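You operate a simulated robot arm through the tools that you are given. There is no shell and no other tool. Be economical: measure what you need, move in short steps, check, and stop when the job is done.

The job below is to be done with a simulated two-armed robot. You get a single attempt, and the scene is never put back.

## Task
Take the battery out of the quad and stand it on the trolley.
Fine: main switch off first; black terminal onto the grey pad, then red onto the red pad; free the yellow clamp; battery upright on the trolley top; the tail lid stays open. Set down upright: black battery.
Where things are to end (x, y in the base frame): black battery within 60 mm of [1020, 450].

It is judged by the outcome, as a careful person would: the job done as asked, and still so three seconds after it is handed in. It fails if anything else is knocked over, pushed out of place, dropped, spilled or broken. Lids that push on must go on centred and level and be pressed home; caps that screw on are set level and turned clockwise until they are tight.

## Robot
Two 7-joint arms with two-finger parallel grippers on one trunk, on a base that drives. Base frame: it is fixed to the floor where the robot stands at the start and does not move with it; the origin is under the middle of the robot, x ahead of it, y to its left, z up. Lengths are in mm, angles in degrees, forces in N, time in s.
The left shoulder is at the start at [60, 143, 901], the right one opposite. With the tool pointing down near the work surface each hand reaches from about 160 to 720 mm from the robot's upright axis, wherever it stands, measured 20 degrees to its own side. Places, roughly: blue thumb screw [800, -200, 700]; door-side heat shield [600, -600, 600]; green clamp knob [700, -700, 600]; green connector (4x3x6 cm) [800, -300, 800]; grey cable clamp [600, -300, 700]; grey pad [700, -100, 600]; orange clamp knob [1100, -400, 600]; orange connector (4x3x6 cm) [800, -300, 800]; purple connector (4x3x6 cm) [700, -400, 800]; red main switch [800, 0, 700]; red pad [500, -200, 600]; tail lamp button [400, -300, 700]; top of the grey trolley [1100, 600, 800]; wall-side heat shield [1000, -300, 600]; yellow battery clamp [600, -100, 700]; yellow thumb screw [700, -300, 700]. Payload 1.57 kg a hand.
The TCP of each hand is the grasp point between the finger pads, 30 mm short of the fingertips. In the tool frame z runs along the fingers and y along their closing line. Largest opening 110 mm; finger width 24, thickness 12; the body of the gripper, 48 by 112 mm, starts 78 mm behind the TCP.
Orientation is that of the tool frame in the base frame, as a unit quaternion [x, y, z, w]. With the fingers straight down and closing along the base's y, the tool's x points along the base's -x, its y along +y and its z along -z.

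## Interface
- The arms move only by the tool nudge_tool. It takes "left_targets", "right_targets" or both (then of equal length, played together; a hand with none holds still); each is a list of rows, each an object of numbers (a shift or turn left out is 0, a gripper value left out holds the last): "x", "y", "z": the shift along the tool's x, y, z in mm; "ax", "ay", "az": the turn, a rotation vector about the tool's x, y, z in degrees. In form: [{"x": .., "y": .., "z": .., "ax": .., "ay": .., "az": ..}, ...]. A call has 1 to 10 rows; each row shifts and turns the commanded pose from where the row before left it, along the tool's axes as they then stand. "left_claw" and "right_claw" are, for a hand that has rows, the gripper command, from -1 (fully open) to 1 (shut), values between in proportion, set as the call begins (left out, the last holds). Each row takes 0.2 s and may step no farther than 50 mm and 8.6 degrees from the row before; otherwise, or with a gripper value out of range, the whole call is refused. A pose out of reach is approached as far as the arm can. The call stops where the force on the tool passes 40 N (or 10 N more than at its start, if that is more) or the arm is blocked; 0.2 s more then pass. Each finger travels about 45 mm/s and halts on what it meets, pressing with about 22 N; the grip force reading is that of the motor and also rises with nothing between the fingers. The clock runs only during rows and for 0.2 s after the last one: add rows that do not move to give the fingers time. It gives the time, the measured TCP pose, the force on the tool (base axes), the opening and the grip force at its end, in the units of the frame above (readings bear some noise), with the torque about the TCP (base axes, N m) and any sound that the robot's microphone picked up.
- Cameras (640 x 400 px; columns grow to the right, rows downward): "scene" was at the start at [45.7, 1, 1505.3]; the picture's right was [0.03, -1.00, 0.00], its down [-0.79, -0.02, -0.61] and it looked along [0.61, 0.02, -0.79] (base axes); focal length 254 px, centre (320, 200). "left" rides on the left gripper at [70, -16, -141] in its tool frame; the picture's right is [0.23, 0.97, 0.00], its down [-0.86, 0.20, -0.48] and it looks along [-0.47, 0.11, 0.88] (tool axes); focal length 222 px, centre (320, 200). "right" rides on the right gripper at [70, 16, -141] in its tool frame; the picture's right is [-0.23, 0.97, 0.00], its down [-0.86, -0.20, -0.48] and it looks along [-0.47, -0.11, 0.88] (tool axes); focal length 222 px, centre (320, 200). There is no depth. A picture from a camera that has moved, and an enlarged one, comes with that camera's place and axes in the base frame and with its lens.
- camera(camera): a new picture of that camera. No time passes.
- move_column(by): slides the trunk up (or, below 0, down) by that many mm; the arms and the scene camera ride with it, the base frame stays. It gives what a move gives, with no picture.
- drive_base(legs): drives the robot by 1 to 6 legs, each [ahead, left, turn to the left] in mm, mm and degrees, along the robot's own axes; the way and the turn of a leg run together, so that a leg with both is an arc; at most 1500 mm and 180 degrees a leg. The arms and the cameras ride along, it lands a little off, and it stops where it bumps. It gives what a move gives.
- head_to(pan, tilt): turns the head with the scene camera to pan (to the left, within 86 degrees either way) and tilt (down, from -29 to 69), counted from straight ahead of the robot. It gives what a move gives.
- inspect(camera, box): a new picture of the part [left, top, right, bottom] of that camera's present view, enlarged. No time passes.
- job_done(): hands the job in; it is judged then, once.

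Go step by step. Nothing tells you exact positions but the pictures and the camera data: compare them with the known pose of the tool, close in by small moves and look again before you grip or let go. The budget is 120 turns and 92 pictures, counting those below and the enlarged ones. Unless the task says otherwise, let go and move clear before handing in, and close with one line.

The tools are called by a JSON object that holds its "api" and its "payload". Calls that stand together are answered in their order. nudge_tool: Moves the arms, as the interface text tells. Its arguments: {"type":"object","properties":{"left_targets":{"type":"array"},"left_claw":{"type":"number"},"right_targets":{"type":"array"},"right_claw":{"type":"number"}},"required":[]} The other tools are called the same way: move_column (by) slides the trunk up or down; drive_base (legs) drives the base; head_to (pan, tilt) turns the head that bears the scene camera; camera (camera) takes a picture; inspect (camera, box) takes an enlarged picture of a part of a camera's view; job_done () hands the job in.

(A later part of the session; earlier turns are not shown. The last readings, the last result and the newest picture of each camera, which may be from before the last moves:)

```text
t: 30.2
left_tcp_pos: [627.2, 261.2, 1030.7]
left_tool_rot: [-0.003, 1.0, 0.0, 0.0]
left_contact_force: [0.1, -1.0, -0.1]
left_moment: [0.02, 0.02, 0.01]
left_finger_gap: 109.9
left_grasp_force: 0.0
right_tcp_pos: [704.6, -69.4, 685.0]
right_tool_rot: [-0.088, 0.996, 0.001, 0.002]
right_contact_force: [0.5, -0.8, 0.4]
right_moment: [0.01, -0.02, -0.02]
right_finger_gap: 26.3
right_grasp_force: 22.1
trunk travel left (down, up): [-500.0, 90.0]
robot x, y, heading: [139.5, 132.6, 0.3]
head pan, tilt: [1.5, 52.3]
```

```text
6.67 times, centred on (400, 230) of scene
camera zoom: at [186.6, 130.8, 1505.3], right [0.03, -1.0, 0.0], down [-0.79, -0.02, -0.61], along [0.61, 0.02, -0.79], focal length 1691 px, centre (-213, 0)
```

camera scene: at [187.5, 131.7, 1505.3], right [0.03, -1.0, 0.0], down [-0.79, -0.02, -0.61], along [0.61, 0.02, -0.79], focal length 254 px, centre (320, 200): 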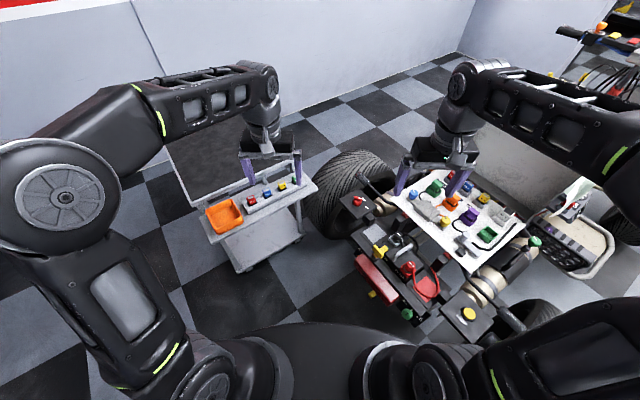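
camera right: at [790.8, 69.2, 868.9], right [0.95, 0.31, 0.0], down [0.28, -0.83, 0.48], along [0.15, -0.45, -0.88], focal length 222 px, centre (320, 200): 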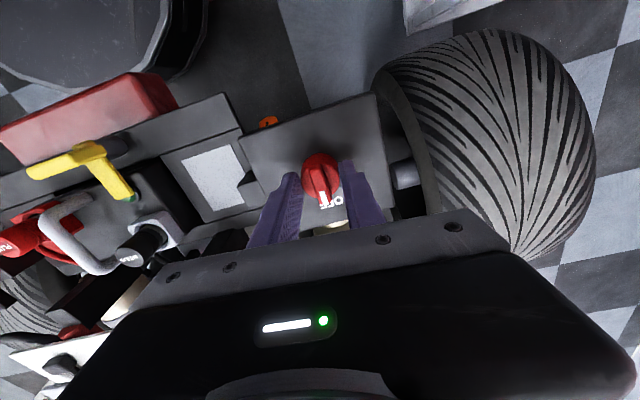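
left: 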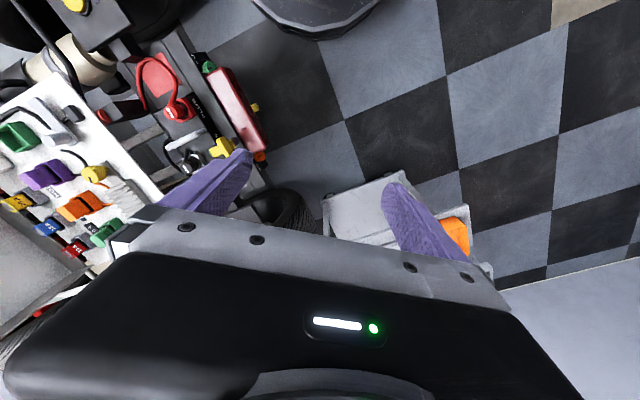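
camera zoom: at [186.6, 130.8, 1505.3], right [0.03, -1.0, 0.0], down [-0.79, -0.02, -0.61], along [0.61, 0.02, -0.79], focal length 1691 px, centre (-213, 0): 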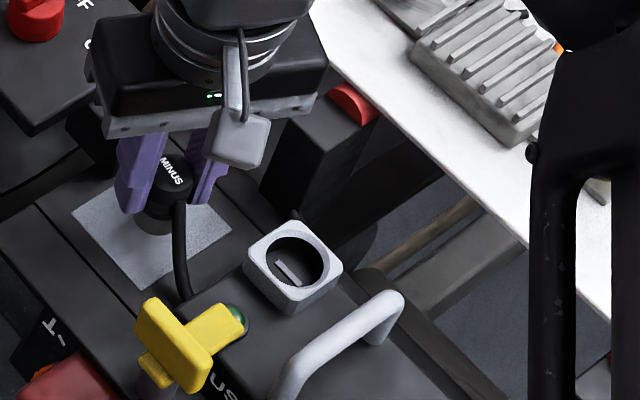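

It's close to the pad, so I'll continue down in fine steps until there is contact.

{"api": "nudge_tool", "payload": {"right_targets": [{"z": 3}, {"z": 2}, {"z": 2}, {"z": 2}]}}

```text
t: 31.2
left_tcp_pos: [628.4, 261.5, 1030.4]
left_tool_rot: [-0.003, 1.0, -0.001, -0.001]
left_contact_force: [0.1, -0.3, 0.0]
left_moment: [0.01, -0.03, 0.02]
left_finger_gap: 109.8
left_grasp_force: 0.1
right_tcp_pos: [703.4, -70.0, 676.3]
right_tool_rot: [-0.088, 0.996, 0.001, 0.002]
right_contact_force: [-0.4, -0.1, -1.0]
right_moment: [0.02, 0.01, 0.01]
right_finger_gap: 26.2
right_grasp_force: 21.4
trunk travel left (down, up): [-500.0, 90.0]
robot x, y, heading: [137.0, 129.1, 0.3]
head pan, tilt: [1.5, 52.3]
```

{"api": "nudge_tool", "payload": {"right_targets": [{"z": 2}, {"z": 2}, {"z": 2}, {"z": 2}]}}

{"api": "inspect", "payload": {"camera": "scene", "box": [375, 210, 405, 240]}}

```text
t: 32.2
left_tcp_pos: [627.1, 261.1, 1030.0]
left_tool_rot: [-0.003, 1.0, 0.0, 0.0]
left_contact_force: [-0.2, -0.2, 0.7]
left_moment: [0.01, 0.01, 0.03]
left_finger_gap: 110.0
left_grasp_force: 0.1
right_tcp_pos: [702.6, -69.8, 668.6]
right_tool_rot: [-0.088, 0.996, 0.001, 0.002]
right_contact_force: [-0.2, -0.2, -0.8]
right_moment: [-0.01, 0.01, 0.03]
right_finger_gap: 26.6
right_grasp_force: 21.8
trunk travel left (down, up): [-500.0, 90.0]
robot x, y, heading: [141.7, 128.1, 0.1]
head pan, tilt: [1.5, 52.3]
```

```text
13.33 times, centred on (390, 225) of scene
camera zoom: at [186.6, 130.8, 1505.3], right [0.03, -1.0, 0.0], down [-0.79, -0.02, -0.61], along [0.61, 0.02, -0.79], focal length 3383 px, centre (-613, -133)
```

zoom: 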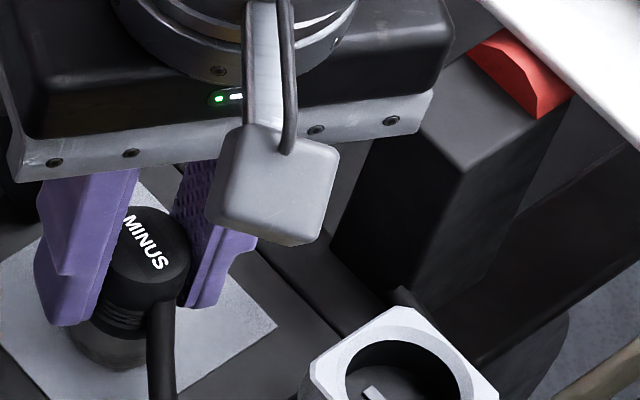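

{"api": "nudge_tool", "payload": {"right_targets": [{"z": 2}, {"z": 2}, {"z": 2}]}}

```text
t: 33.0
left_tcp_pos: [626.7, 261.5, 1031.7]
left_tool_rot: [-0.002, 1.0, 0.001, 0.001]
left_contact_force: [0.9, -0.7, 0.1]
left_moment: [0.0, -0.01, 0.0]
left_finger_gap: 109.9
left_grasp_force: 0.1
right_tcp_pos: [703.6, -68.7, 663.0]
right_tool_rot: [-0.088, 0.996, 0.0, 0.004]
right_contact_force: [-0.6, -0.1, 15.9]
right_moment: [-0.02, -0.06, 0.03]
right_finger_gap: 26.8
right_grasp_force: 22.4
trunk travel left (down, up): [-500.0, 90.0]
robot x, y, heading: [138.9, 128.4, 0.0]
head pan, tilt: [1.5, 52.3]
```

The plug is standing on the pad with 16 N upward. I'll release it and rise.

{"api": "nudge_tool", "payload": {"right_targets": [{"z": 0}, {"z": 0}, {"z": 0}, {"z": -20}, {"z": -40}, {"z": -40}], "right_claw": 0.0}}

{"api": "inspect", "payload": {"camera": "scene", "box": [370, 210, 450, 290]}}

```text
t: 34.4
left_tcp_pos: [627.5, 262.0, 1031.3]
left_tool_rot: [-0.003, 1.0, 0.0, 0.0]
left_contact_force: [0.0, 1.0, 0.7]
left_moment: [-0.01, -0.01, -0.02]
left_finger_gap: 110.0
left_grasp_force: 0.0
right_tcp_pos: [703.6, -69.7, 763.6]
right_tool_rot: [-0.089, 0.996, 0.001, 0.002]
right_contact_force: [0.4, 0.2, 0.1]
right_moment: [-0.02, -0.01, -0.02]
right_finger_gap: 55.1
right_grasp_force: 0.1
trunk travel left (down, up): [-500.0, 90.0]
robot x, y, heading: [142.2, 129.9, 0.2]
head pan, tilt: [1.5, 52.3]
```

```text
5.00 times, centred on (410, 250) of scene
camera zoom: at [186.0, 130.9, 1505.3], right [0.03, -1.0, 0.0], down [-0.79, -0.02, -0.61], along [0.61, 0.02, -0.79], focal length 1269 px, centre (-130, -50)
```

zoom: 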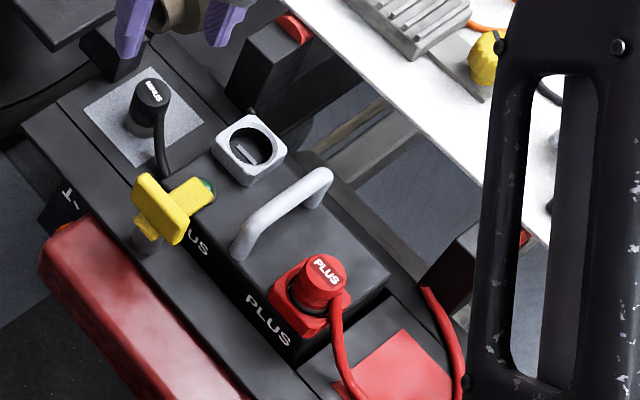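

The black plug stands on the grey pad. Now I'll move over the red terminal.

{"api": "nudge_tool", "payload": {"right_targets": [{"z": -40}, {"x": 42.3, "y": -16}, {"x": 42.3, "y": -16}, {"x": 42.3, "y": -16}, {"x": 42.3, "y": -16}, {"z": 45}, {"z": 0}], "right_claw": 0.05}}

{"api": "inspect", "payload": {"camera": "right", "box": [200, 40, 440, 210]}}

{"api": "inspect", "payload": {"camera": "scene", "box": [380, 230, 460, 310]}}

```text
t: 36.0
left_tcp_pos: [626.3, 262.1, 1030.9]
left_tool_rot: [-0.003, 1.0, 0.0, 0.0]
left_contact_force: [-0.5, 1.3, -0.5]
left_moment: [0.0, 0.01, 0.03]
left_finger_gap: 109.9
left_grasp_force: 0.1
right_tcp_pos: [547.5, -164.3, 758.3]
right_tool_rot: [-0.088, 0.996, 0.002, 0.002]
right_contact_force: [0.8, -1.1, -0.3]
right_moment: [-0.03, -0.03, -0.02]
right_finger_gap: 52.3
right_grasp_force: 0.0
trunk travel left (down, up): [-500.0, 90.0]
robot x, y, heading: [140.3, 130.1, 0.7]
head pan, tilt: [1.5, 52.3]
```

```text
2.35 times, centred on (320, 125) of right
camera zoom: at [476.6, -160.6, 898.8], right [0.05, 1.0, 0.0], down [0.88, -0.05, 0.48], along [0.48, -0.02, -0.88], focal length 523 px, centre (320, 376)
```

zoom: 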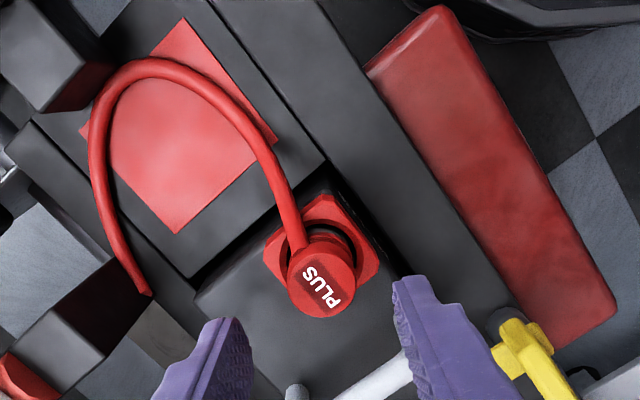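

```text
5.00 times, centred on (420, 270) of scene
camera zoom: at [185.7, 130.9, 1505.4], right [0.03, -1.0, 0.0], down [-0.79, -0.02, -0.61], along [0.61, 0.02, -0.79], focal length 1269 px, centre (-180, -150)
```

zoom: 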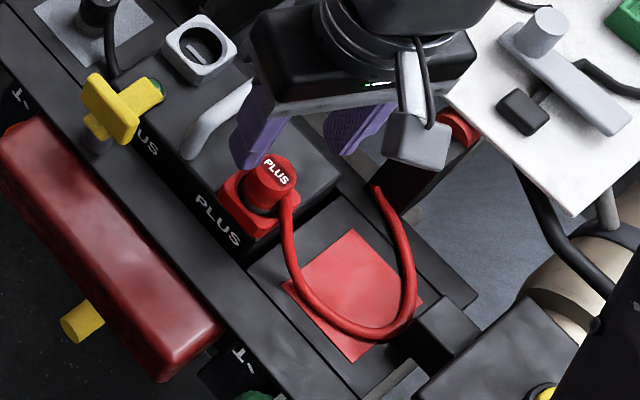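

The red cap is at about (545.5, -162.5) and the red pad centre at (490, -224). I'll descend, grip the cap low and pull slowly.

{"api": "nudge_tool", "payload": {"right_targets": [{"x": 1.7, "y": 2.1, "z": 20}, {"z": 20}, {"z": 15}, {"z": 0}]}}

{"api": "nudge_tool", "payload": {"right_targets": [{"z": 0}, {"z": 0}, {"z": 0}, {"z": 0}, {"z": 0}], "right_claw": 1.0}}

{"api": "nudge_tool", "payload": {"right_targets": [{"z": -3}, {"z": -3}, {"z": -3}, {"z": -3}, {"z": -4}, {"z": -4}]}}

{"api": "inspect", "payload": {"camera": "scene", "box": [390, 230, 450, 290]}}

```text
t: 37.0
left_tcp_pos: [628.8, 260.8, 1030.7]
left_tool_rot: [-0.002, 1.0, 0.0, 0.001]
left_contact_force: [0.0, -0.1, 1.2]
left_moment: [0.01, -0.01, 0.0]
left_finger_gap: 110.1
left_grasp_force: 0.0
right_tcp_pos: [545.4, -159.0, 703.3]
right_tool_rot: [-0.088, 0.996, 0.001, 0.002]
right_contact_force: [-0.2, 1.0, 0.3]
right_moment: [0.01, 0.01, 0.01]
right_finger_gap: 52.3
right_grasp_force: 0.0
trunk travel left (down, up): [-500.0, 90.0]
robot x, y, heading: [142.3, 127.4, 0.5]
head pan, tilt: [1.5, 52.3]
```

```text
t: 38.2
left_tcp_pos: [627.9, 261.6, 1031.0]
left_tool_rot: [-0.003, 1.0, 0.0, 0.001]
left_contact_force: [-0.1, 0.5, -1.0]
left_moment: [0.02, 0.0, -0.01]
left_finger_gap: 110.2
left_grasp_force: 0.1
right_tcp_pos: [546.1, -159.0, 703.0]
right_tool_rot: [-0.088, 0.996, 0.001, 0.002]
right_contact_force: [0.1, -0.4, -0.5]
right_moment: [-0.05, -0.05, 0.0]
right_finger_gap: 26.8
right_grasp_force: 21.8
trunk travel left (down, up): [-500.0, 90.0]
robot x, y, heading: [143.3, 131.5, 0.4]
head pan, tilt: [1.5, 52.3]
```

```text
t: 39.6
left_tcp_pos: [628.5, 259.6, 1031.9]
left_tool_rot: [-0.003, 1.0, 0.0, 0.0]
left_contact_force: [0.2, -0.2, 0.4]
left_moment: [-0.01, 0.03, -0.01]
left_finger_gap: 110.0
left_grasp_force: 0.1
right_tcp_pos: [546.3, -159.7, 722.0]
right_tool_rot: [-0.088, 0.996, 0.001, 0.002]
right_contact_force: [0.5, -1.1, 0.2]
right_moment: [-0.02, 0.04, 0.02]
right_finger_gap: 26.7
right_grasp_force: 22.1
trunk travel left (down, up): [-500.0, 90.0]
robot x, y, heading: [139.0, 132.0, 0.2]
head pan, tilt: [1.5, 52.3]
```

```text
6.67 times, centred on (420, 260) of scene
camera zoom: at [186.4, 130.8, 1505.3], right [0.03, -1.0, 0.0], down [-0.79, -0.02, -0.61], along [0.61, 0.02, -0.79], focal length 1691 px, centre (-347, -200)
```

zoom: 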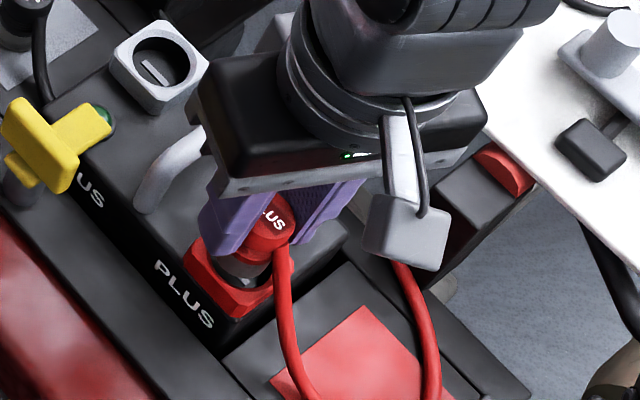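

The red plug is following. I'll raise it clear, carry it over the red pad and start lowering.

{"api": "nudge_tool", "payload": {"right_targets": [{"z": -6}, {"z": -8}, {"z": -10}, {"z": -10}, {"x": 16.6, "y": -13.3}, {"x": 16.6, "y": -13.3}, {"x": 16.6, "y": -13.3}, {"x": 16.5, "y": -13.4}, {"z": 0}]}}

{"api": "nudge_tool", "payload": {"right_targets": [{"z": 10}, {"z": 10}, {"z": 10}, {"z": 10}, {"z": 10}, {"z": 10}, {"z": 8}, {"z": 0}]}}

{"api": "inspect", "payload": {"camera": "scene", "box": [390, 240, 450, 300]}}

{"api": "inspect", "payload": {"camera": "right", "box": [220, 80, 420, 220]}}

```text
t: 41.6
left_tcp_pos: [628.2, 261.0, 1029.7]
left_tool_rot: [-0.003, 1.0, 0.0, 0.0]
left_contact_force: [-0.4, 0.0, 0.7]
left_moment: [0.04, -0.03, 0.0]
left_finger_gap: 109.9
left_grasp_force: 0.0
right_tcp_pos: [490.6, -224.6, 755.4]
right_tool_rot: [-0.088, 0.996, 0.001, 0.002]
right_contact_force: [-0.5, -0.1, 0.0]
right_moment: [0.0, -0.02, 0.01]
right_finger_gap: 26.5
right_grasp_force: 22.0
trunk travel left (down, up): [-500.0, 90.0]
robot x, y, heading: [141.6, 129.5, 0.3]
head pan, tilt: [1.5, 52.3]
```

```text
t: 43.4
left_tcp_pos: [626.9, 262.3, 1030.1]
left_tool_rot: [-0.002, 1.0, 0.001, 0.0]
left_contact_force: [-0.6, 0.0, 0.6]
left_moment: [0.01, 0.01, -0.01]
left_finger_gap: 109.9
left_grasp_force: 0.1
right_tcp_pos: [490.6, -223.5, 686.5]
right_tool_rot: [-0.087, 0.996, 0.002, 0.002]
right_contact_force: [0.0, -0.4, -0.9]
right_moment: [0.0, 0.0, 0.01]
right_finger_gap: 26.6
right_grasp_force: 22.3
trunk travel left (down, up): [-500.0, 90.0]
robot x, y, heading: [134.8, 129.4, 0.2]
head pan, tilt: [1.5, 52.3]
```

```text
6.67 times, centred on (420, 270) of scene
camera zoom: at [186.4, 130.8, 1505.3], right [0.03, -1.0, 0.0], down [-0.79, -0.02, -0.61], along [0.61, 0.02, -0.79], focal length 1691 px, centre (-347, -267)
```

zoom: 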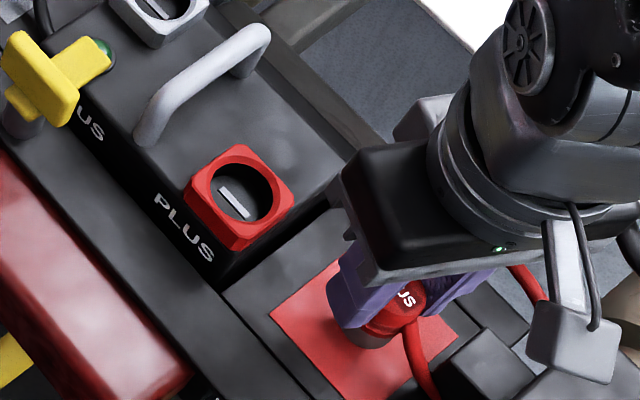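

```text
2.86 times, centred on (320, 150) of right
camera zoom: at [419.7, -220.8, 827.4], right [0.05, 1.0, 0.0], down [0.88, -0.05, 0.48], along [0.48, -0.02, -0.88], focal length 635 px, centre (320, 343)
```

zoom: 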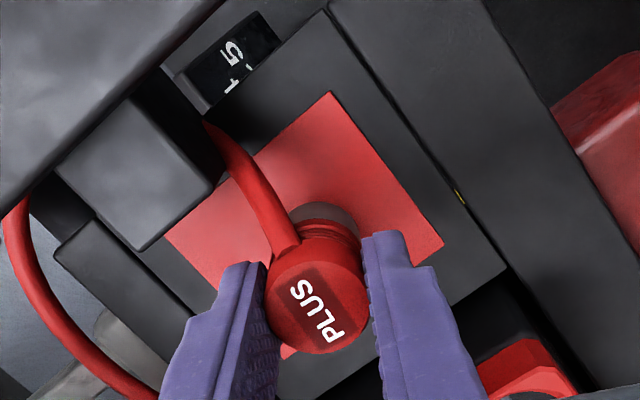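

The red plug is centred over the pad, so I'll lower it to contact.

{"api": "nudge_tool", "payload": {"right_targets": [{"z": 6}, {"z": 6}, {"z": 3}, {"z": 2}, {"z": 2}, {"z": 2}]}}

```text
t: 44.8
left_tcp_pos: [626.5, 261.6, 1031.4]
left_tool_rot: [-0.004, 1.0, 0.0, 0.001]
left_contact_force: [-0.6, -0.3, -0.1]
left_moment: [0.0, -0.01, -0.01]
left_finger_gap: 109.9
left_grasp_force: 0.1
right_tcp_pos: [490.7, -224.5, 665.9]
right_tool_rot: [-0.088, 0.996, 0.001, 0.003]
right_contact_force: [1.1, -1.0, 16.2]
right_moment: [-0.01, -0.01, 0.0]
right_finger_gap: 26.4
right_grasp_force: 21.6
trunk travel left (down, up): [-500.0, 90.0]
robot x, y, heading: [142.3, 130.3, 0.5]
head pan, tilt: [1.5, 52.3]
```

The red plug is in contact. I'll release and rise, then look at the red plug and the yellow clamp.

{"api": "nudge_tool", "payload": {"right_targets": [{"z": 0}, {"z": 0}, {"z": 0}, {"z": -20}, {"z": -40}, {"z": -45}, {"z": -45}], "right_claw": 0.0}}

{"api": "inspect", "payload": {"camera": "scene", "box": [370, 215, 450, 295]}}

{"api": "inspect", "payload": {"camera": "scene", "box": [370, 235, 405, 270]}}

{"api": "inspect", "payload": {"camera": "left", "box": [0, 0, 240, 200]}}

```text
t: 46.4
left_tcp_pos: [628.7, 261.3, 1030.7]
left_tool_rot: [-0.002, 1.0, 0.0, 0.0]
left_contact_force: [0.4, -1.3, 0.5]
left_moment: [0.03, 0.02, 0.02]
left_finger_gap: 109.9
left_grasp_force: 0.0
right_tcp_pos: [490.1, -225.5, 819.6]
right_tool_rot: [-0.088, 0.996, 0.001, 0.0]
right_contact_force: [-0.3, -0.3, 0.5]
right_moment: [-0.03, 0.0, 0.05]
right_finger_gap: 55.1
right_grasp_force: 0.0
trunk travel left (down, up): [-500.0, 90.0]
robot x, y, heading: [141.9, 129.7, -0.1]
head pan, tilt: [1.5, 52.3]
```

```text
5.00 times, centred on (410, 255) of scene
camera zoom: at [185.6, 131.1, 1505.3], right [0.03, -1.0, 0.0], down [-0.79, -0.02, -0.61], along [0.61, 0.02, -0.79], focal length 1269 px, centre (-130, -75)
```

zoom: 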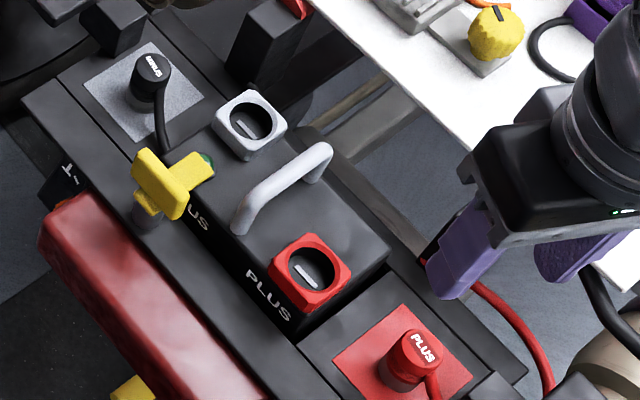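

```text
11.43 times, centred on (388, 252) of scene
camera zoom: at [185.6, 131.1, 1505.3], right [0.03, -1.0, 0.0], down [-0.79, -0.02, -0.61], along [0.61, 0.02, -0.79], focal length 2900 px, centre (-451, -400)
```

zoom: 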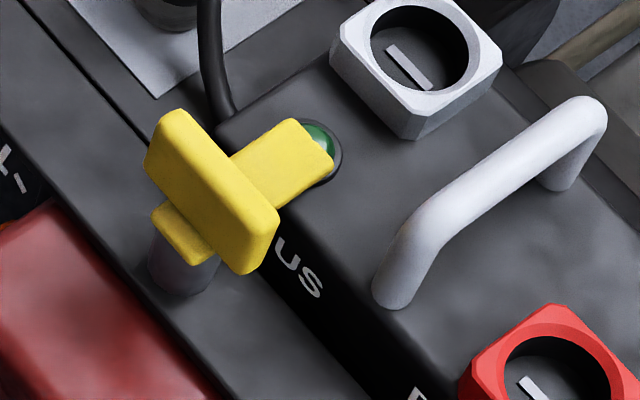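

```text
2.00 times, centred on (120, 100) of left
camera zoom: at [557.8, 244.7, 1173.0], right [-0.23, 0.97, 0.0], down [0.85, 0.2, 0.48], along [0.47, 0.11, -0.88], focal length 444 px, centre (720, 400)
```

zoom: 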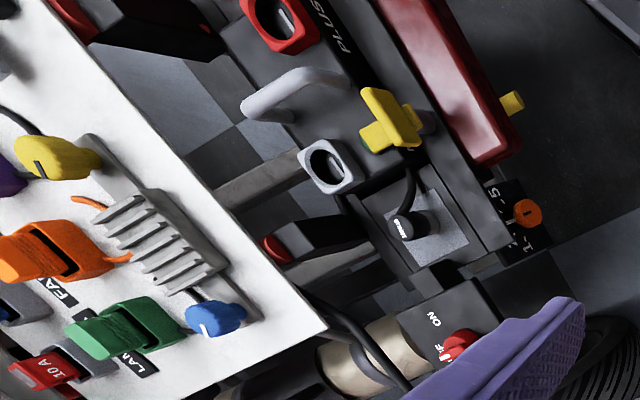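

Both plugs stand on their pads. The yellow clamp is a swivel arm on a post, with a crossbar centred at about (601, -58, 683). I'll bring the right hand above it with the fingers closing across the bar.

{"api": "nudge_tool", "payload": {"right_targets": [{"x": -27.7, "y": 29.1}, {"x": -27.7, "y": 29.1}, {"x": -27.7, "y": 29.1}, {"x": -27.7, "y": 29.1}, {"x": -27.7, "y": 29.1}, {"az": -8.3}, {"az": -8.3}, {"az": -8.4}, {"z": 40}, {"z": 30}], "right_claw": 0.05}}

{"api": "inspect", "payload": {"camera": "right", "box": [220, 60, 420, 200]}}

{"api": "inspect", "payload": {"camera": "scene", "box": [370, 225, 410, 265]}}

```text
t: 48.6
left_tcp_pos: [627.1, 260.4, 1030.6]
left_tool_rot: [-0.002, 1.0, 0.001, 0.0]
left_contact_force: [0.3, 0.0, -0.4]
left_moment: [-0.01, 0.01, -0.02]
left_finger_gap: 110.0
left_grasp_force: 0.1
right_tcp_pos: [600.0, -56.2, 748.9]
right_tool_rot: [-0.303, 0.953, 0.001, 0.002]
right_contact_force: [0.5, -0.5, 0.2]
right_moment: [-0.01, -0.03, 0.02]
right_finger_gap: 52.2
right_grasp_force: 0.1
trunk travel left (down, up): [-500.0, 90.0]
robot x, y, heading: [145.3, 126.2, 0.4]
head pan, tilt: [1.5, 52.3]
```

```text
2.86 times, centred on (320, 130) of right
camera zoom: at [534.7, -83.9, 889.0], right [-0.38, 0.93, 0.0], down [0.81, 0.33, 0.48], along [0.45, 0.18, -0.88], focal length 635 px, centre (320, 400)
```

zoom: 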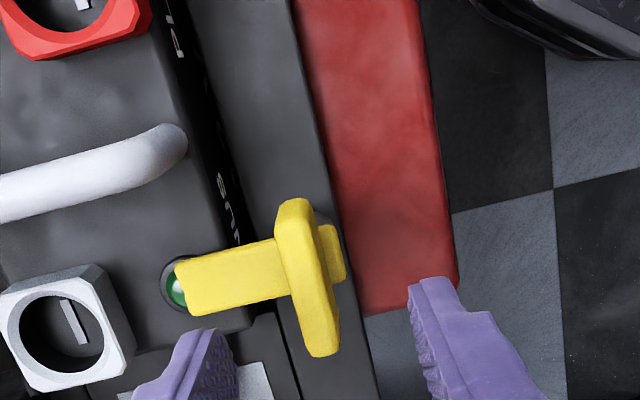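

```text
10.00 times, centred on (390, 245) of scene
camera zoom: at [186.8, 130.9, 1505.3], right [0.03, -1.0, 0.0], down [-0.79, -0.02, -0.61], along [0.61, 0.02, -0.79], focal length 2537 px, centre (-380, -250)
```

zoom: 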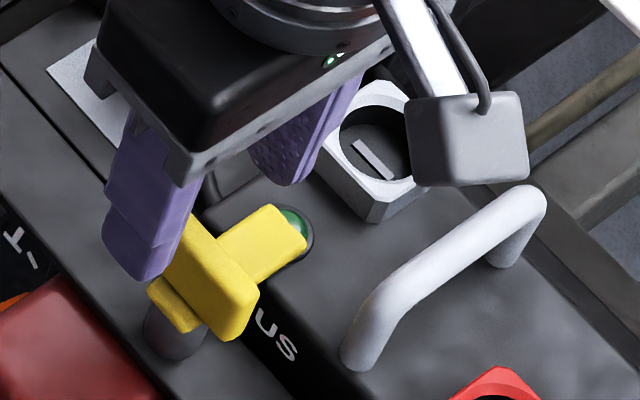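

The crossbar centre is at about (600, -62). I'll correct slightly, descend until the fingers overlap the bar, and close.

{"api": "nudge_tool", "payload": {"right_targets": [{"x": 3, "y": -4.5, "z": 20}, {"z": 14}, {"z": 10}, {"z": 0}]}}

{"api": "nudge_tool", "payload": {"right_targets": [{"z": 0}, {"z": 0}, {"z": 0}, {"z": 0}, {"z": 0}], "right_claw": 1.0}}

{"api": "inspect", "payload": {"camera": "right", "box": [250, 100, 390, 200]}}

```text
t: 49.6
left_tcp_pos: [627.7, 261.0, 1032.1]
left_tool_rot: [-0.003, 1.0, 0.0, 0.0]
left_contact_force: [0.4, -0.4, 0.8]
left_moment: [-0.03, 0.0, -0.04]
left_finger_gap: 110.0
left_grasp_force: 0.1
right_tcp_pos: [600.1, -61.5, 703.2]
right_tool_rot: [-0.301, 0.954, 0.001, 0.002]
right_contact_force: [0.6, 0.8, -0.9]
right_moment: [0.03, 0.0, 0.01]
right_finger_gap: 52.2
right_grasp_force: 0.1
trunk travel left (down, up): [-500.0, 90.0]
robot x, y, heading: [137.8, 129.9, 0.3]
head pan, tilt: [1.5, 52.3]
```

```text
t: 50.8
left_tcp_pos: [627.6, 262.6, 1031.3]
left_tool_rot: [-0.002, 1.0, 0.001, 0.0]
left_contact_force: [0.5, 0.2, -0.5]
left_moment: [-0.02, -0.01, 0.01]
left_finger_gap: 110.1
left_grasp_force: 0.1
right_tcp_pos: [598.9, -60.3, 704.1]
right_tool_rot: [-0.303, 0.953, 0.002, 0.002]
right_contact_force: [-8.5, 12.4, -3.9]
right_moment: [-0.16, -0.19, 0.58]
right_finger_gap: 11.9
right_grasp_force: 29.4
trunk travel left (down, up): [-500.0, 90.0]
robot x, y, heading: [141.9, 126.2, 0.2]
head pan, tilt: [1.5, 52.3]
```

```text
4.00 times, centred on (320, 150) of right
camera zoom: at [534.0, -87.7, 844.5], right [-0.38, 0.93, 0.0], down [0.81, 0.33, 0.48], along [0.44, 0.18, -0.88], focal length 888 px, centre (320, 400)
```

zoom: 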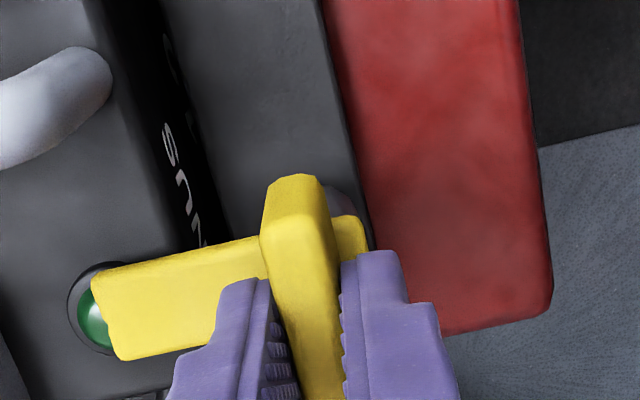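

I have the crossbar (12 mm), but about 10 mm off the post axis. I'll regrip centred over the post, then swing it clockwise.

{"api": "nudge_tool", "payload": {"right_targets": [{"z": 0}, {"z": 0}, {"x": 10}, {"z": 0}], "right_claw": 0.4}}

{"api": "nudge_tool", "payload": {"right_targets": [{"z": 0}, {"z": 0}, {"z": 0}], "right_claw": 1.0}}

{"api": "nudge_tool", "payload": {"right_targets": [{"az": 5}, {"az": 5}, {"az": 5}]}}

{"api": "inspect", "payload": {"camera": "scene", "box": [370, 225, 410, 265]}}

```text
t: 51.8
left_tcp_pos: [628.1, 262.3, 1030.7]
left_tool_rot: [-0.003, 1.0, 0.0, 0.001]
left_contact_force: [-0.3, -0.4, 0.9]
left_moment: [0.03, 0.01, 0.01]
left_finger_gap: 109.9
left_grasp_force: 0.1
right_tcp_pos: [592.8, -67.7, 703.1]
right_tool_rot: [-0.302, 0.953, 0.0, 0.002]
right_contact_force: [-0.3, 0.0, -1.1]
right_moment: [-0.03, -0.01, 0.0]
right_finger_gap: 32.8
right_grasp_force: 0.1
trunk travel left (down, up): [-500.0, 90.0]
robot x, y, heading: [143.0, 129.5, 0.4]
head pan, tilt: [1.5, 52.3]
```

```text
t: 52.6
left_tcp_pos: [626.8, 262.0, 1031.0]
left_tool_rot: [-0.003, 1.0, 0.0, 0.0]
left_contact_force: [0.3, -0.1, -0.2]
left_moment: [-0.01, 0.02, 0.02]
left_finger_gap: 110.2
left_grasp_force: 0.0
right_tcp_pos: [591.6, -65.1, 704.5]
right_tool_rot: [-0.304, 0.953, 0.002, 0.002]
right_contact_force: [-6.0, 9.7, -1.7]
right_moment: [-0.11, -0.15, 0.58]
right_finger_gap: 12.0
right_grasp_force: 28.3
trunk travel left (down, up): [-500.0, 90.0]
robot x, y, heading: [144.1, 128.0, 0.3]
head pan, tilt: [1.5, 52.3]
```

```text
t: 53.4
left_tcp_pos: [626.7, 263.3, 1031.7]
left_tool_rot: [-0.003, 1.0, -0.001, 0.001]
left_contact_force: [0.7, 0.0, -1.1]
left_moment: [-0.01, 0.0, -0.01]
left_finger_gap: 110.0
left_grasp_force: 0.1
right_tcp_pos: [590.0, -66.1, 703.8]
right_tool_rot: [-0.175, 0.985, 0.001, 0.0]
right_contact_force: [-18.1, 17.0, -4.6]
right_moment: [-0.12, -0.19, 1.17]
right_finger_gap: 18.5
right_grasp_force: 33.3
trunk travel left (down, up): [-500.0, 90.0]
robot x, y, heading: [139.8, 130.2, 0.4]
head pan, tilt: [1.5, 52.3]
```

```text
10.00 times, centred on (390, 245) of scene
camera zoom: at [184.8, 132.5, 1505.3], right [0.03, -1.0, 0.0], down [-0.79, -0.03, -0.61], along [0.61, 0.02, -0.79], focal length 2537 px, centre (-380, -250)
```

zoom: 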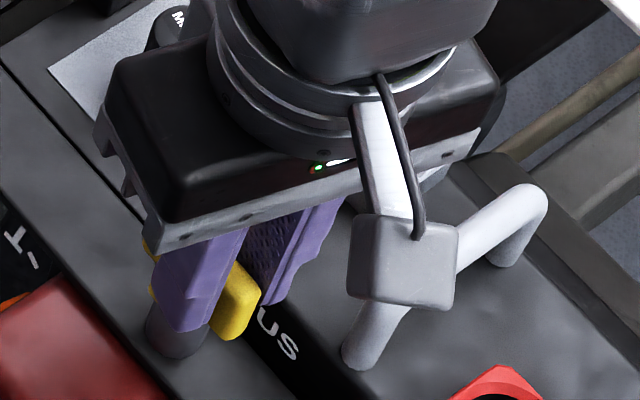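

The bar resists clockwise: the fingers twisted on it and the torque rose. I'll turn back and try counter-clockwise.

{"api": "nudge_tool", "payload": {"right_targets": [{"az": -5}, {"az": -5}, {"az": -5}, {"az": -5}, {"az": -5}, {"az": -5}]}}

{"api": "inspect", "payload": {"camera": "right", "box": [230, 80, 410, 210]}}

```text
t: 54.8
left_tcp_pos: [627.8, 262.7, 1031.0]
left_tool_rot: [-0.004, 1.0, -0.001, -0.001]
left_contact_force: [0.2, 0.5, 0.2]
left_moment: [-0.01, 0.02, -0.01]
left_finger_gap: 109.9
left_grasp_force: 0.1
right_tcp_pos: [593.1, -67.9, 703.1]
right_tool_rot: [-0.424, 0.905, 0.002, 0.003]
right_contact_force: [-14.0, 18.8, -2.9]
right_moment: [0.79, 0.28, 0.16]
right_finger_gap: 12.0
right_grasp_force: 29.5
trunk travel left (down, up): [-500.0, 90.0]
robot x, y, heading: [142.2, 130.8, 0.1]
head pan, tilt: [1.5, 52.3]
```

```text
3.08 times, centred on (320, 145) of right
camera zoom: at [536.0, -110.8, 844.1], right [-0.6, 0.8, 0.0], down [0.7, 0.53, 0.48], along [0.39, 0.29, -0.88], focal length 684 px, centre (320, 369)
```

zoom: 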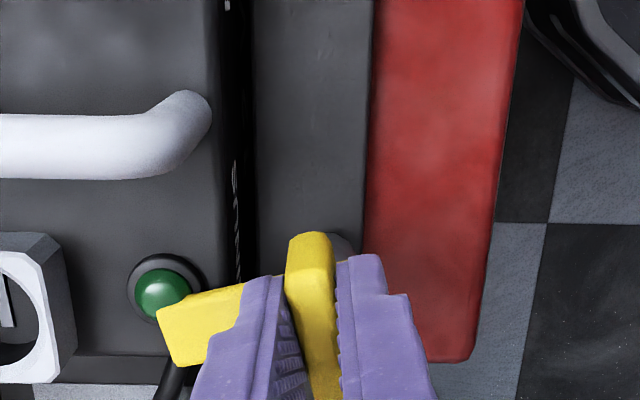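

It turns counter-clockwise and the arm is leaving the green seat. I'll continue in small turns, easing the side force.

{"api": "nudge_tool", "payload": {"right_targets": [{"az": -6, "y": 1}, {"az": -6, "y": 1}, {"az": -6, "y": 1}, {"az": -6}, {"az": -6}]}}

{"api": "nudge_tool", "payload": {"right_targets": [{"az": -6}, {"az": -6}, {"az": -6}, {"az": -6}]}}

{"api": "inspect", "payload": {"camera": "right", "box": [200, 60, 440, 220]}}

{"api": "inspect", "payload": {"camera": "scene", "box": [365, 215, 415, 265]}}

```text
t: 56.0
left_tcp_pos: [629.6, 261.4, 1030.0]
left_tool_rot: [-0.003, 1.0, 0.0, -0.001]
left_contact_force: [-0.3, 0.4, -0.1]
left_moment: [0.03, 0.01, 0.0]
left_finger_gap: 110.0
left_grasp_force: 0.1
right_tcp_pos: [597.5, -69.3, 704.3]
right_tool_rot: [-0.643, 0.766, -0.003, 0.005]
right_contact_force: [25.2, -11.4, 12.4]
right_moment: [0.6, 0.08, -0.2]
right_finger_gap: 12.1
right_grasp_force: 29.4
trunk travel left (down, up): [-500.0, 90.0]
robot x, y, heading: [141.5, 125.6, 0.1]
head pan, tilt: [1.5, 52.3]
```

```text
t: 56.8
left_tcp_pos: [629.3, 261.4, 1030.7]
left_tool_rot: [-0.002, 1.0, 0.001, -0.001]
left_contact_force: [-0.4, 0.2, -0.3]
left_moment: [0.0, -0.01, 0.0]
left_finger_gap: 110.1
left_grasp_force: 0.0
right_tcp_pos: [598.3, -67.9, 703.9]
right_tool_rot: [0.745, -0.668, 0.005, -0.006]
right_contact_force: [6.8, -0.7, -9.1]
right_moment: [0.27, 0.56, -0.03]
right_finger_gap: 11.9
right_grasp_force: 29.6
trunk travel left (down, up): [-500.0, 90.0]
robot x, y, heading: [141.9, 135.5, 0.3]
head pan, tilt: [1.5, 52.3]
stopped in row 3 (right hand): the force on the tool passed its limit at 41 N (the readings are from after the stop); the commanded pose is now the measured one
```

```text
2.50 times, centred on (320, 140) of right
camera zoom: at [588.1, -140.1, 844.0], right [-0.99, 0.12, -0.01], down [0.1, 0.87, 0.48], along [0.07, 0.48, -0.88], focal length 555 px, centre (320, 350)
```

zoom: 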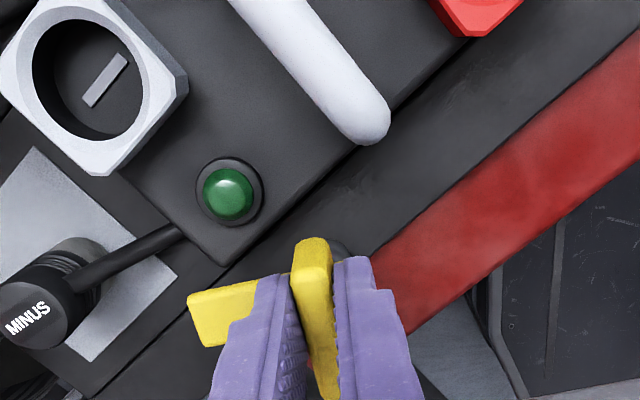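

```text
8.00 times, centred on (390, 240) of scene
camera zoom: at [188.0, 130.4, 1504.7], right [0.03, -1.0, 0.0], down [-0.79, -0.02, -0.61], along [0.61, 0.02, -0.79], focal length 2030 px, centre (-240, -120)
```

zoom: 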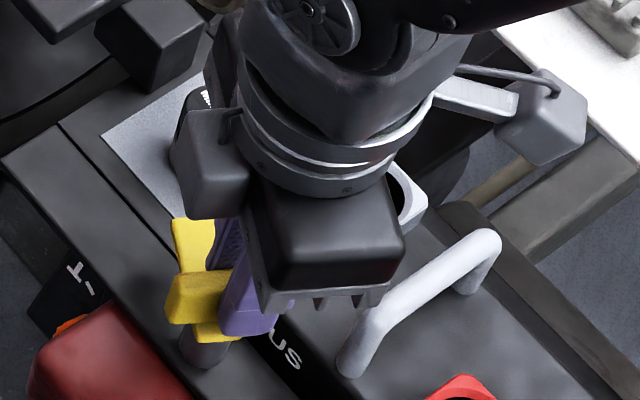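

The arm is now mostly off the battery. I'll relieve the grip, regrip and turn a little further toward parallel with the rail.

{"api": "nudge_tool", "payload": {"right_targets": [{"z": 0}, {"z": 0}, {"z": 0}], "right_claw": 0.5}}

{"api": "nudge_tool", "payload": {"right_targets": [{"z": 0}, {"z": 0}, {"z": 0}], "right_claw": 1.0}}

{"api": "nudge_tool", "payload": {"right_targets": [{"az": -5}, {"az": -5}, {"az": -5}, {"az": -5}]}}

```text
t: 57.6
left_tcp_pos: [627.9, 261.6, 1031.0]
left_tool_rot: [-0.003, 1.0, 0.0, 0.0]
left_contact_force: [-0.7, -0.1, -0.3]
left_moment: [0.02, 0.0, 0.02]
left_finger_gap: 110.5
left_grasp_force: 0.1
right_tcp_pos: [596.4, -67.6, 705.7]
right_tool_rot: [0.744, -0.668, 0.005, -0.006]
right_contact_force: [0.6, -0.3, -0.3]
right_moment: [-0.02, -0.03, 0.02]
right_finger_gap: 27.5
right_grasp_force: 0.1
trunk travel left (down, up): [-500.0, 90.0]
robot x, y, heading: [143.5, 132.0, 0.3]
head pan, tilt: [1.5, 52.3]
```

```text
t: 58.4
left_tcp_pos: [629.4, 261.4, 1030.5]
left_tool_rot: [-0.003, 1.0, -0.001, 0.0]
left_contact_force: [-0.3, -0.1, -0.5]
left_moment: [0.0, -0.01, -0.02]
left_finger_gap: 110.0
left_grasp_force: 0.1
right_tcp_pos: [598.3, -67.1, 705.1]
right_tool_rot: [0.745, -0.667, 0.005, -0.006]
right_contact_force: [7.8, -0.7, 1.6]
right_moment: [0.21, 0.51, -0.06]
right_finger_gap: 12.3
right_grasp_force: 29.1
trunk travel left (down, up): [-500.0, 90.0]
robot x, y, heading: [139.8, 129.6, 0.1]
head pan, tilt: [1.5, 52.3]
```

```text
t: 59.4
left_tcp_pos: [628.7, 261.8, 1029.8]
left_tool_rot: [-0.003, 1.0, 0.0, 0.0]
left_contact_force: [-0.3, 0.2, -0.5]
left_moment: [0.02, 0.01, -0.01]
left_finger_gap: 109.9
left_grasp_force: 0.0
right_tcp_pos: [600.4, -67.1, 704.9]
right_tool_rot: [0.85, -0.528, 0.007, -0.005]
right_contact_force: [20.8, 1.4, 4.2]
right_moment: [0.44, 0.49, -0.11]
right_finger_gap: 12.2
right_grasp_force: 29.0
trunk travel left (down, up): [-500.0, 90.0]
robot x, y, heading: [137.3, 135.1, 0.4]
head pan, tilt: [1.5, 52.3]
```

It's turning freely, so a few more degrees and then I'll release and inspect.

{"api": "nudge_tool", "payload": {"right_targets": [{"az": -4, "y": -1}, {"az": -4, "y": -1}, {"z": 0}]}}

{"api": "nudge_tool", "payload": {"right_targets": [{"z": 0}, {"z": 0}, {"z": 0}, {"z": -25}, {"z": -45}, {"z": -45}], "right_claw": 0.3}}

{"api": "inspect", "payload": {"camera": "scene", "box": [360, 205, 440, 285]}}

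{"api": "inspect", "payload": {"camera": "right", "box": [180, 40, 460, 230]}}

```text
t: 60.2
left_tcp_pos: [628.3, 261.6, 1029.3]
left_tool_rot: [-0.003, 1.0, 0.0, -0.001]
left_contact_force: [1.0, -0.1, -0.4]
left_moment: [0.0, 0.0, -0.01]
left_finger_gap: 109.9
left_grasp_force: 0.1
right_tcp_pos: [600.0, -66.2, 705.3]
right_tool_rot: [0.884, -0.467, 0.006, -0.005]
right_contact_force: [21.2, 2.5, 4.5]
right_moment: [0.11, 0.46, -0.11]
right_finger_gap: 12.1
right_grasp_force: 29.2
trunk travel left (down, up): [-500.0, 90.0]
robot x, y, heading: [139.1, 129.6, 0.3]
head pan, tilt: [1.5, 52.3]
```

```text
t: 61.6
left_tcp_pos: [626.9, 261.3, 1030.3]
left_tool_rot: [-0.002, 1.0, 0.0, 0.0]
left_contact_force: [0.9, 0.3, 0.2]
left_moment: [-0.02, -0.03, -0.05]
left_finger_gap: 110.1
left_grasp_force: 0.1
right_tcp_pos: [594.1, -64.7, 820.8]
right_tool_rot: [0.884, -0.468, 0.006, -0.004]
right_contact_force: [0.1, -0.2, 0.1]
right_moment: [0.0, 0.0, 0.0]
right_finger_gap: 38.9
right_grasp_force: 0.0
trunk travel left (down, up): [-500.0, 90.0]
robot x, y, heading: [142.5, 129.6, 0.4]
head pan, tilt: [1.5, 52.3]
```

```text
5.00 times, centred on (400, 245) of scene
camera zoom: at [186.1, 130.8, 1505.3], right [0.03, -1.0, 0.0], down [-0.79, -0.02, -0.61], along [0.61, 0.02, -0.79], focal length 1269 px, centre (-80, -25)
```

zoom: 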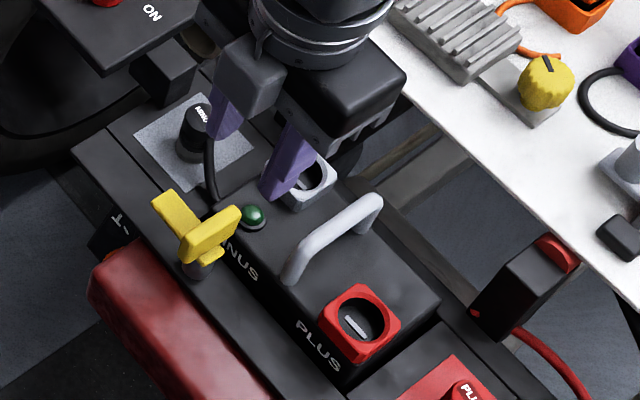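

```text
2.11 times, centred on (320, 135) of right
camera zoom: at [619.6, -132.9, 961.0], right [-0.93, -0.36, -0.01], down [-0.32, 0.82, 0.47], along [-0.16, 0.45, -0.88], focal length 468 px, centre (320, 337)
```

zoom: 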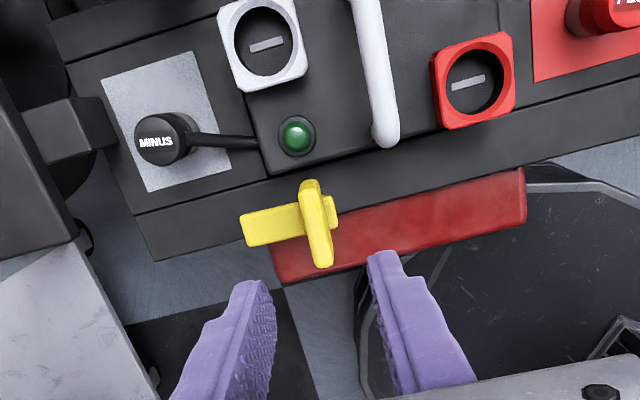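

The clamp is swung clear and the battery is free. The fingers already lie parallel to the battery's long axis, so I'll move over the handle and narrow them to about 30 mm so they fit between the two cups.

{"api": "nudge_tool", "payload": {"right_targets": [{"x": 36.5, "y": 18.5}, {"x": 36.5, "y": 18.6}, {"z": 30}, {"z": 20}, {"z": 0}], "right_claw": 0.43}}

{"api": "inspect", "payload": {"camera": "right", "box": [200, 60, 440, 220]}}

{"api": "inspect", "payload": {"camera": "scene", "box": [375, 215, 435, 275]}}

```text
t: 62.8
left_tcp_pos: [627.3, 261.6, 1030.4]
left_tool_rot: [-0.002, 1.0, 0.0, -0.001]
left_contact_force: [-0.8, -0.1, 1.1]
left_moment: [-0.02, -0.02, 0.03]
left_finger_gap: 109.8
left_grasp_force: 0.0
right_tcp_pos: [607.7, -146.7, 768.8]
right_tool_rot: [0.884, -0.468, 0.007, -0.004]
right_contact_force: [0.3, -0.1, 0.6]
right_moment: [-0.01, -0.04, -0.02]
right_finger_gap: 31.4
right_grasp_force: 0.1
trunk travel left (down, up): [-500.0, 90.0]
robot x, y, heading: [137.6, 125.8, 0.7]
head pan, tilt: [1.5, 52.3]
```

```text
2.50 times, centred on (320, 140) of right
camera zoom: at [632.8, -214.2, 909.6], right [-0.93, -0.36, -0.01], down [-0.32, 0.82, 0.47], along [-0.16, 0.45, -0.88], focal length 555 px, centre (320, 350)
```

zoom: 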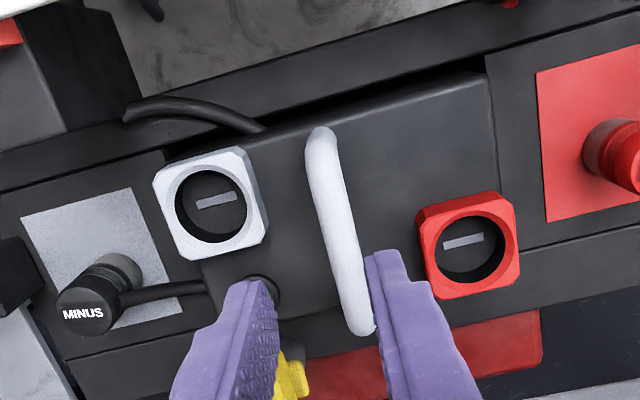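

```text
6.67 times, centred on (405, 245) of scene
camera zoom: at [186.7, 130.7, 1505.3], right [0.03, -1.0, 0.0], down [-0.79, -0.02, -0.61], along [0.61, 0.02, -0.79], focal length 1691 px, centre (-247, -100)
```

zoom: 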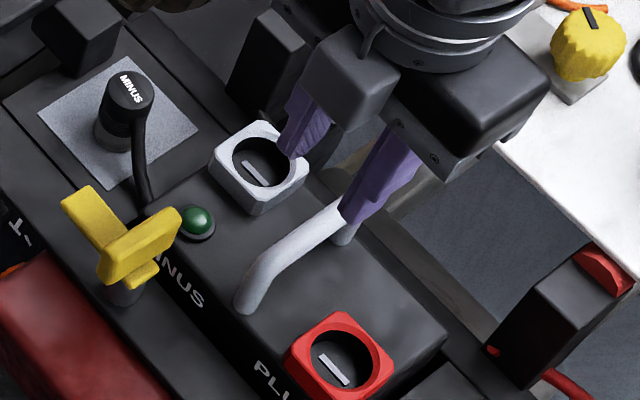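

The handle bar lies about 6–9 mm toward the tool's +y side. I'll shift 7 mm, descend partway and check again.

{"api": "nudge_tool", "payload": {"right_targets": [{"x": 2, "y": 7}, {"z": 30}, {"z": 0}]}}

{"api": "inspect", "payload": {"camera": "right", "box": [200, 60, 440, 220]}}

{"api": "inspect", "payload": {"camera": "scene", "box": [385, 225, 425, 265]}}

```text
t: 63.6
left_tcp_pos: [628.3, 261.5, 1031.3]
left_tool_rot: [-0.003, 1.0, -0.001, 0.0]
left_contact_force: [-0.5, -0.4, 0.0]
left_moment: [0.0, 0.01, -0.03]
left_finger_gap: 110.1
left_grasp_force: 0.1
right_tcp_pos: [602.9, -151.8, 739.6]
right_tool_rot: [0.884, -0.468, 0.007, -0.004]
right_contact_force: [-0.8, 0.0, -0.6]
right_moment: [-0.01, 0.01, -0.02]
right_finger_gap: 31.5
right_grasp_force: 0.1
trunk travel left (down, up): [-500.0, 90.0]
robot x, y, heading: [141.2, 129.8, 0.6]
head pan, tilt: [1.5, 52.3]
```

```text
2.50 times, centred on (320, 140) of right
camera zoom: at [628.3, -219.9, 879.8], right [-0.93, -0.36, -0.01], down [-0.32, 0.82, 0.48], along [-0.16, 0.45, -0.88], focal length 555 px, centre (320, 350)
```

zoom: 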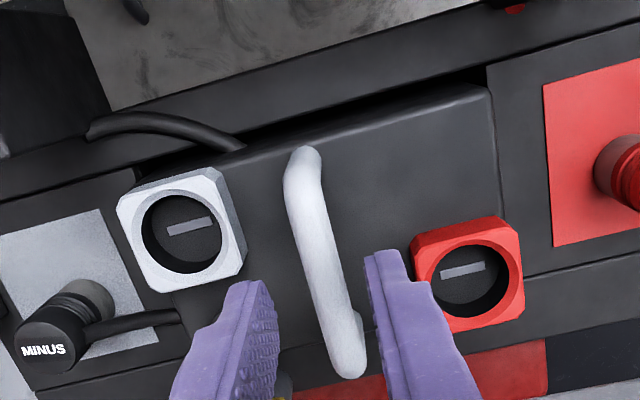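

```text
10.00 times, centred on (405, 245) of scene
camera zoom: at [186.5, 130.7, 1505.3], right [0.03, -1.0, 0.0], down [-0.79, -0.02, -0.61], along [0.61, 0.02, -0.79], focal length 2537 px, centre (-530, -250)
```

zoom: 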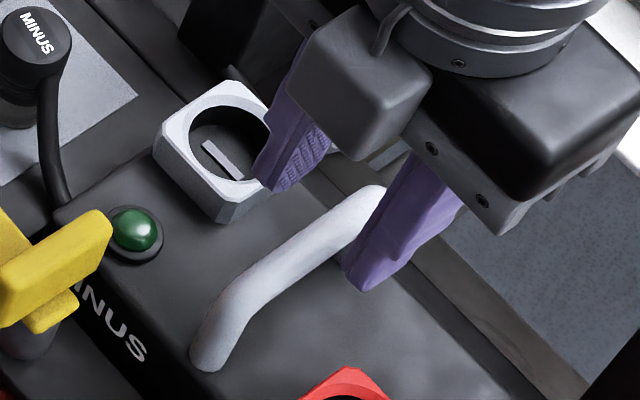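

The bar is centred within 2 mm, so I'll descend and close on the handle.

{"api": "nudge_tool", "payload": {"right_targets": [{"y": 1, "z": 20}, {"z": 20}, {"z": 12}, {"z": 0}]}}

{"api": "nudge_tool", "payload": {"right_targets": [{"z": 0}, {"z": 0}, {"z": 0}, {"z": 0}], "right_claw": 1.0}}

{"api": "inspect", "payload": {"camera": "scene", "box": [380, 215, 430, 265]}}

```text
t: 64.6
left_tcp_pos: [628.4, 260.4, 1030.8]
left_tool_rot: [-0.002, 1.0, 0.0, 0.0]
left_contact_force: [-0.5, 0.6, -0.2]
left_moment: [0.01, 0.0, -0.03]
left_finger_gap: 110.0
left_grasp_force: 0.1
right_tcp_pos: [603.9, -154.0, 686.4]
right_tool_rot: [0.884, -0.468, 0.007, -0.005]
right_contact_force: [-0.2, 0.1, -0.3]
right_moment: [0.05, -0.02, 0.0]
right_finger_gap: 31.5
right_grasp_force: 0.2
trunk travel left (down, up): [-500.0, 90.0]
robot x, y, heading: [143.2, 127.3, 0.3]
head pan, tilt: [1.5, 52.3]
```

```text
t: 65.6
left_tcp_pos: [627.3, 261.4, 1031.3]
left_tool_rot: [-0.002, 1.0, 0.0, 0.001]
left_contact_force: [-0.5, -0.3, 0.8]
left_moment: [-0.02, -0.03, 0.0]
left_finger_gap: 110.0
left_grasp_force: 0.0
right_tcp_pos: [603.8, -153.5, 687.1]
right_tool_rot: [0.884, -0.468, 0.006, -0.004]
right_contact_force: [-1.7, 1.1, 0.3]
right_moment: [-0.13, -0.09, 0.39]
right_finger_gap: 12.8
right_grasp_force: 22.6
trunk travel left (down, up): [-500.0, 90.0]
robot x, y, heading: [140.0, 128.2, 0.1]
head pan, tilt: [1.5, 52.3]
```

```text
8.00 times, centred on (405, 240) of scene
camera zoom: at [186.7, 130.6, 1505.3], right [0.03, -1.0, 0.0], down [-0.79, -0.02, -0.61], along [0.61, 0.02, -0.79], focal length 2030 px, centre (-360, -120)
```

zoom: 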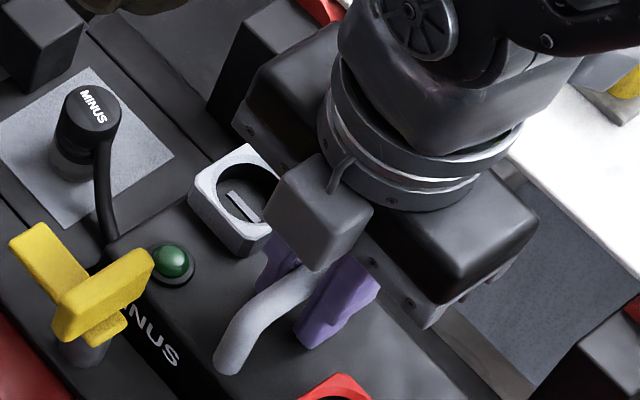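

The handle is gripped at 12.8 mm. I'll lift slowly, straight up.

{"api": "nudge_tool", "payload": {"right_targets": [{"z": -3}, {"z": -3}, {"z": -4}, {"z": -5}, {"z": -5}]}}

{"api": "inspect", "payload": {"camera": "scene", "box": [370, 205, 440, 275]}}

```text
t: 66.8
left_tcp_pos: [628.8, 259.6, 1030.7]
left_tool_rot: [-0.003, 1.0, 0.0, -0.001]
left_contact_force: [-0.6, 0.4, 0.5]
left_moment: [-0.02, 0.0, 0.0]
left_finger_gap: 109.9
left_grasp_force: 0.0
right_tcp_pos: [603.4, -155.9, 707.3]
right_tool_rot: [0.884, -0.467, 0.006, -0.004]
right_contact_force: [0.1, -0.2, -17.7]
right_moment: [-0.07, -0.03, -0.01]
right_finger_gap: 12.7
right_grasp_force: 22.2
trunk travel left (down, up): [-500.0, 90.0]
robot x, y, heading: [141.0, 129.2, 0.1]
head pan, tilt: [1.5, 52.3]
```

```text
5.71 times, centred on (405, 240) of scene
camera zoom: at [187.9, 129.9, 1505.2], right [0.03, -1.0, 0.0], down [-0.79, -0.02, -0.61], along [0.61, 0.02, -0.79], focal length 1450 px, centre (-166, -29)
```

zoom: 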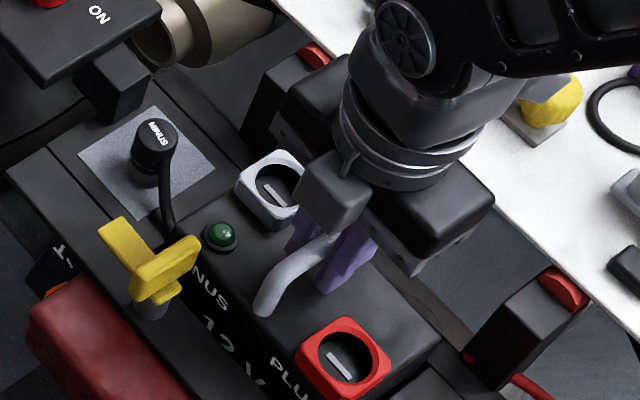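

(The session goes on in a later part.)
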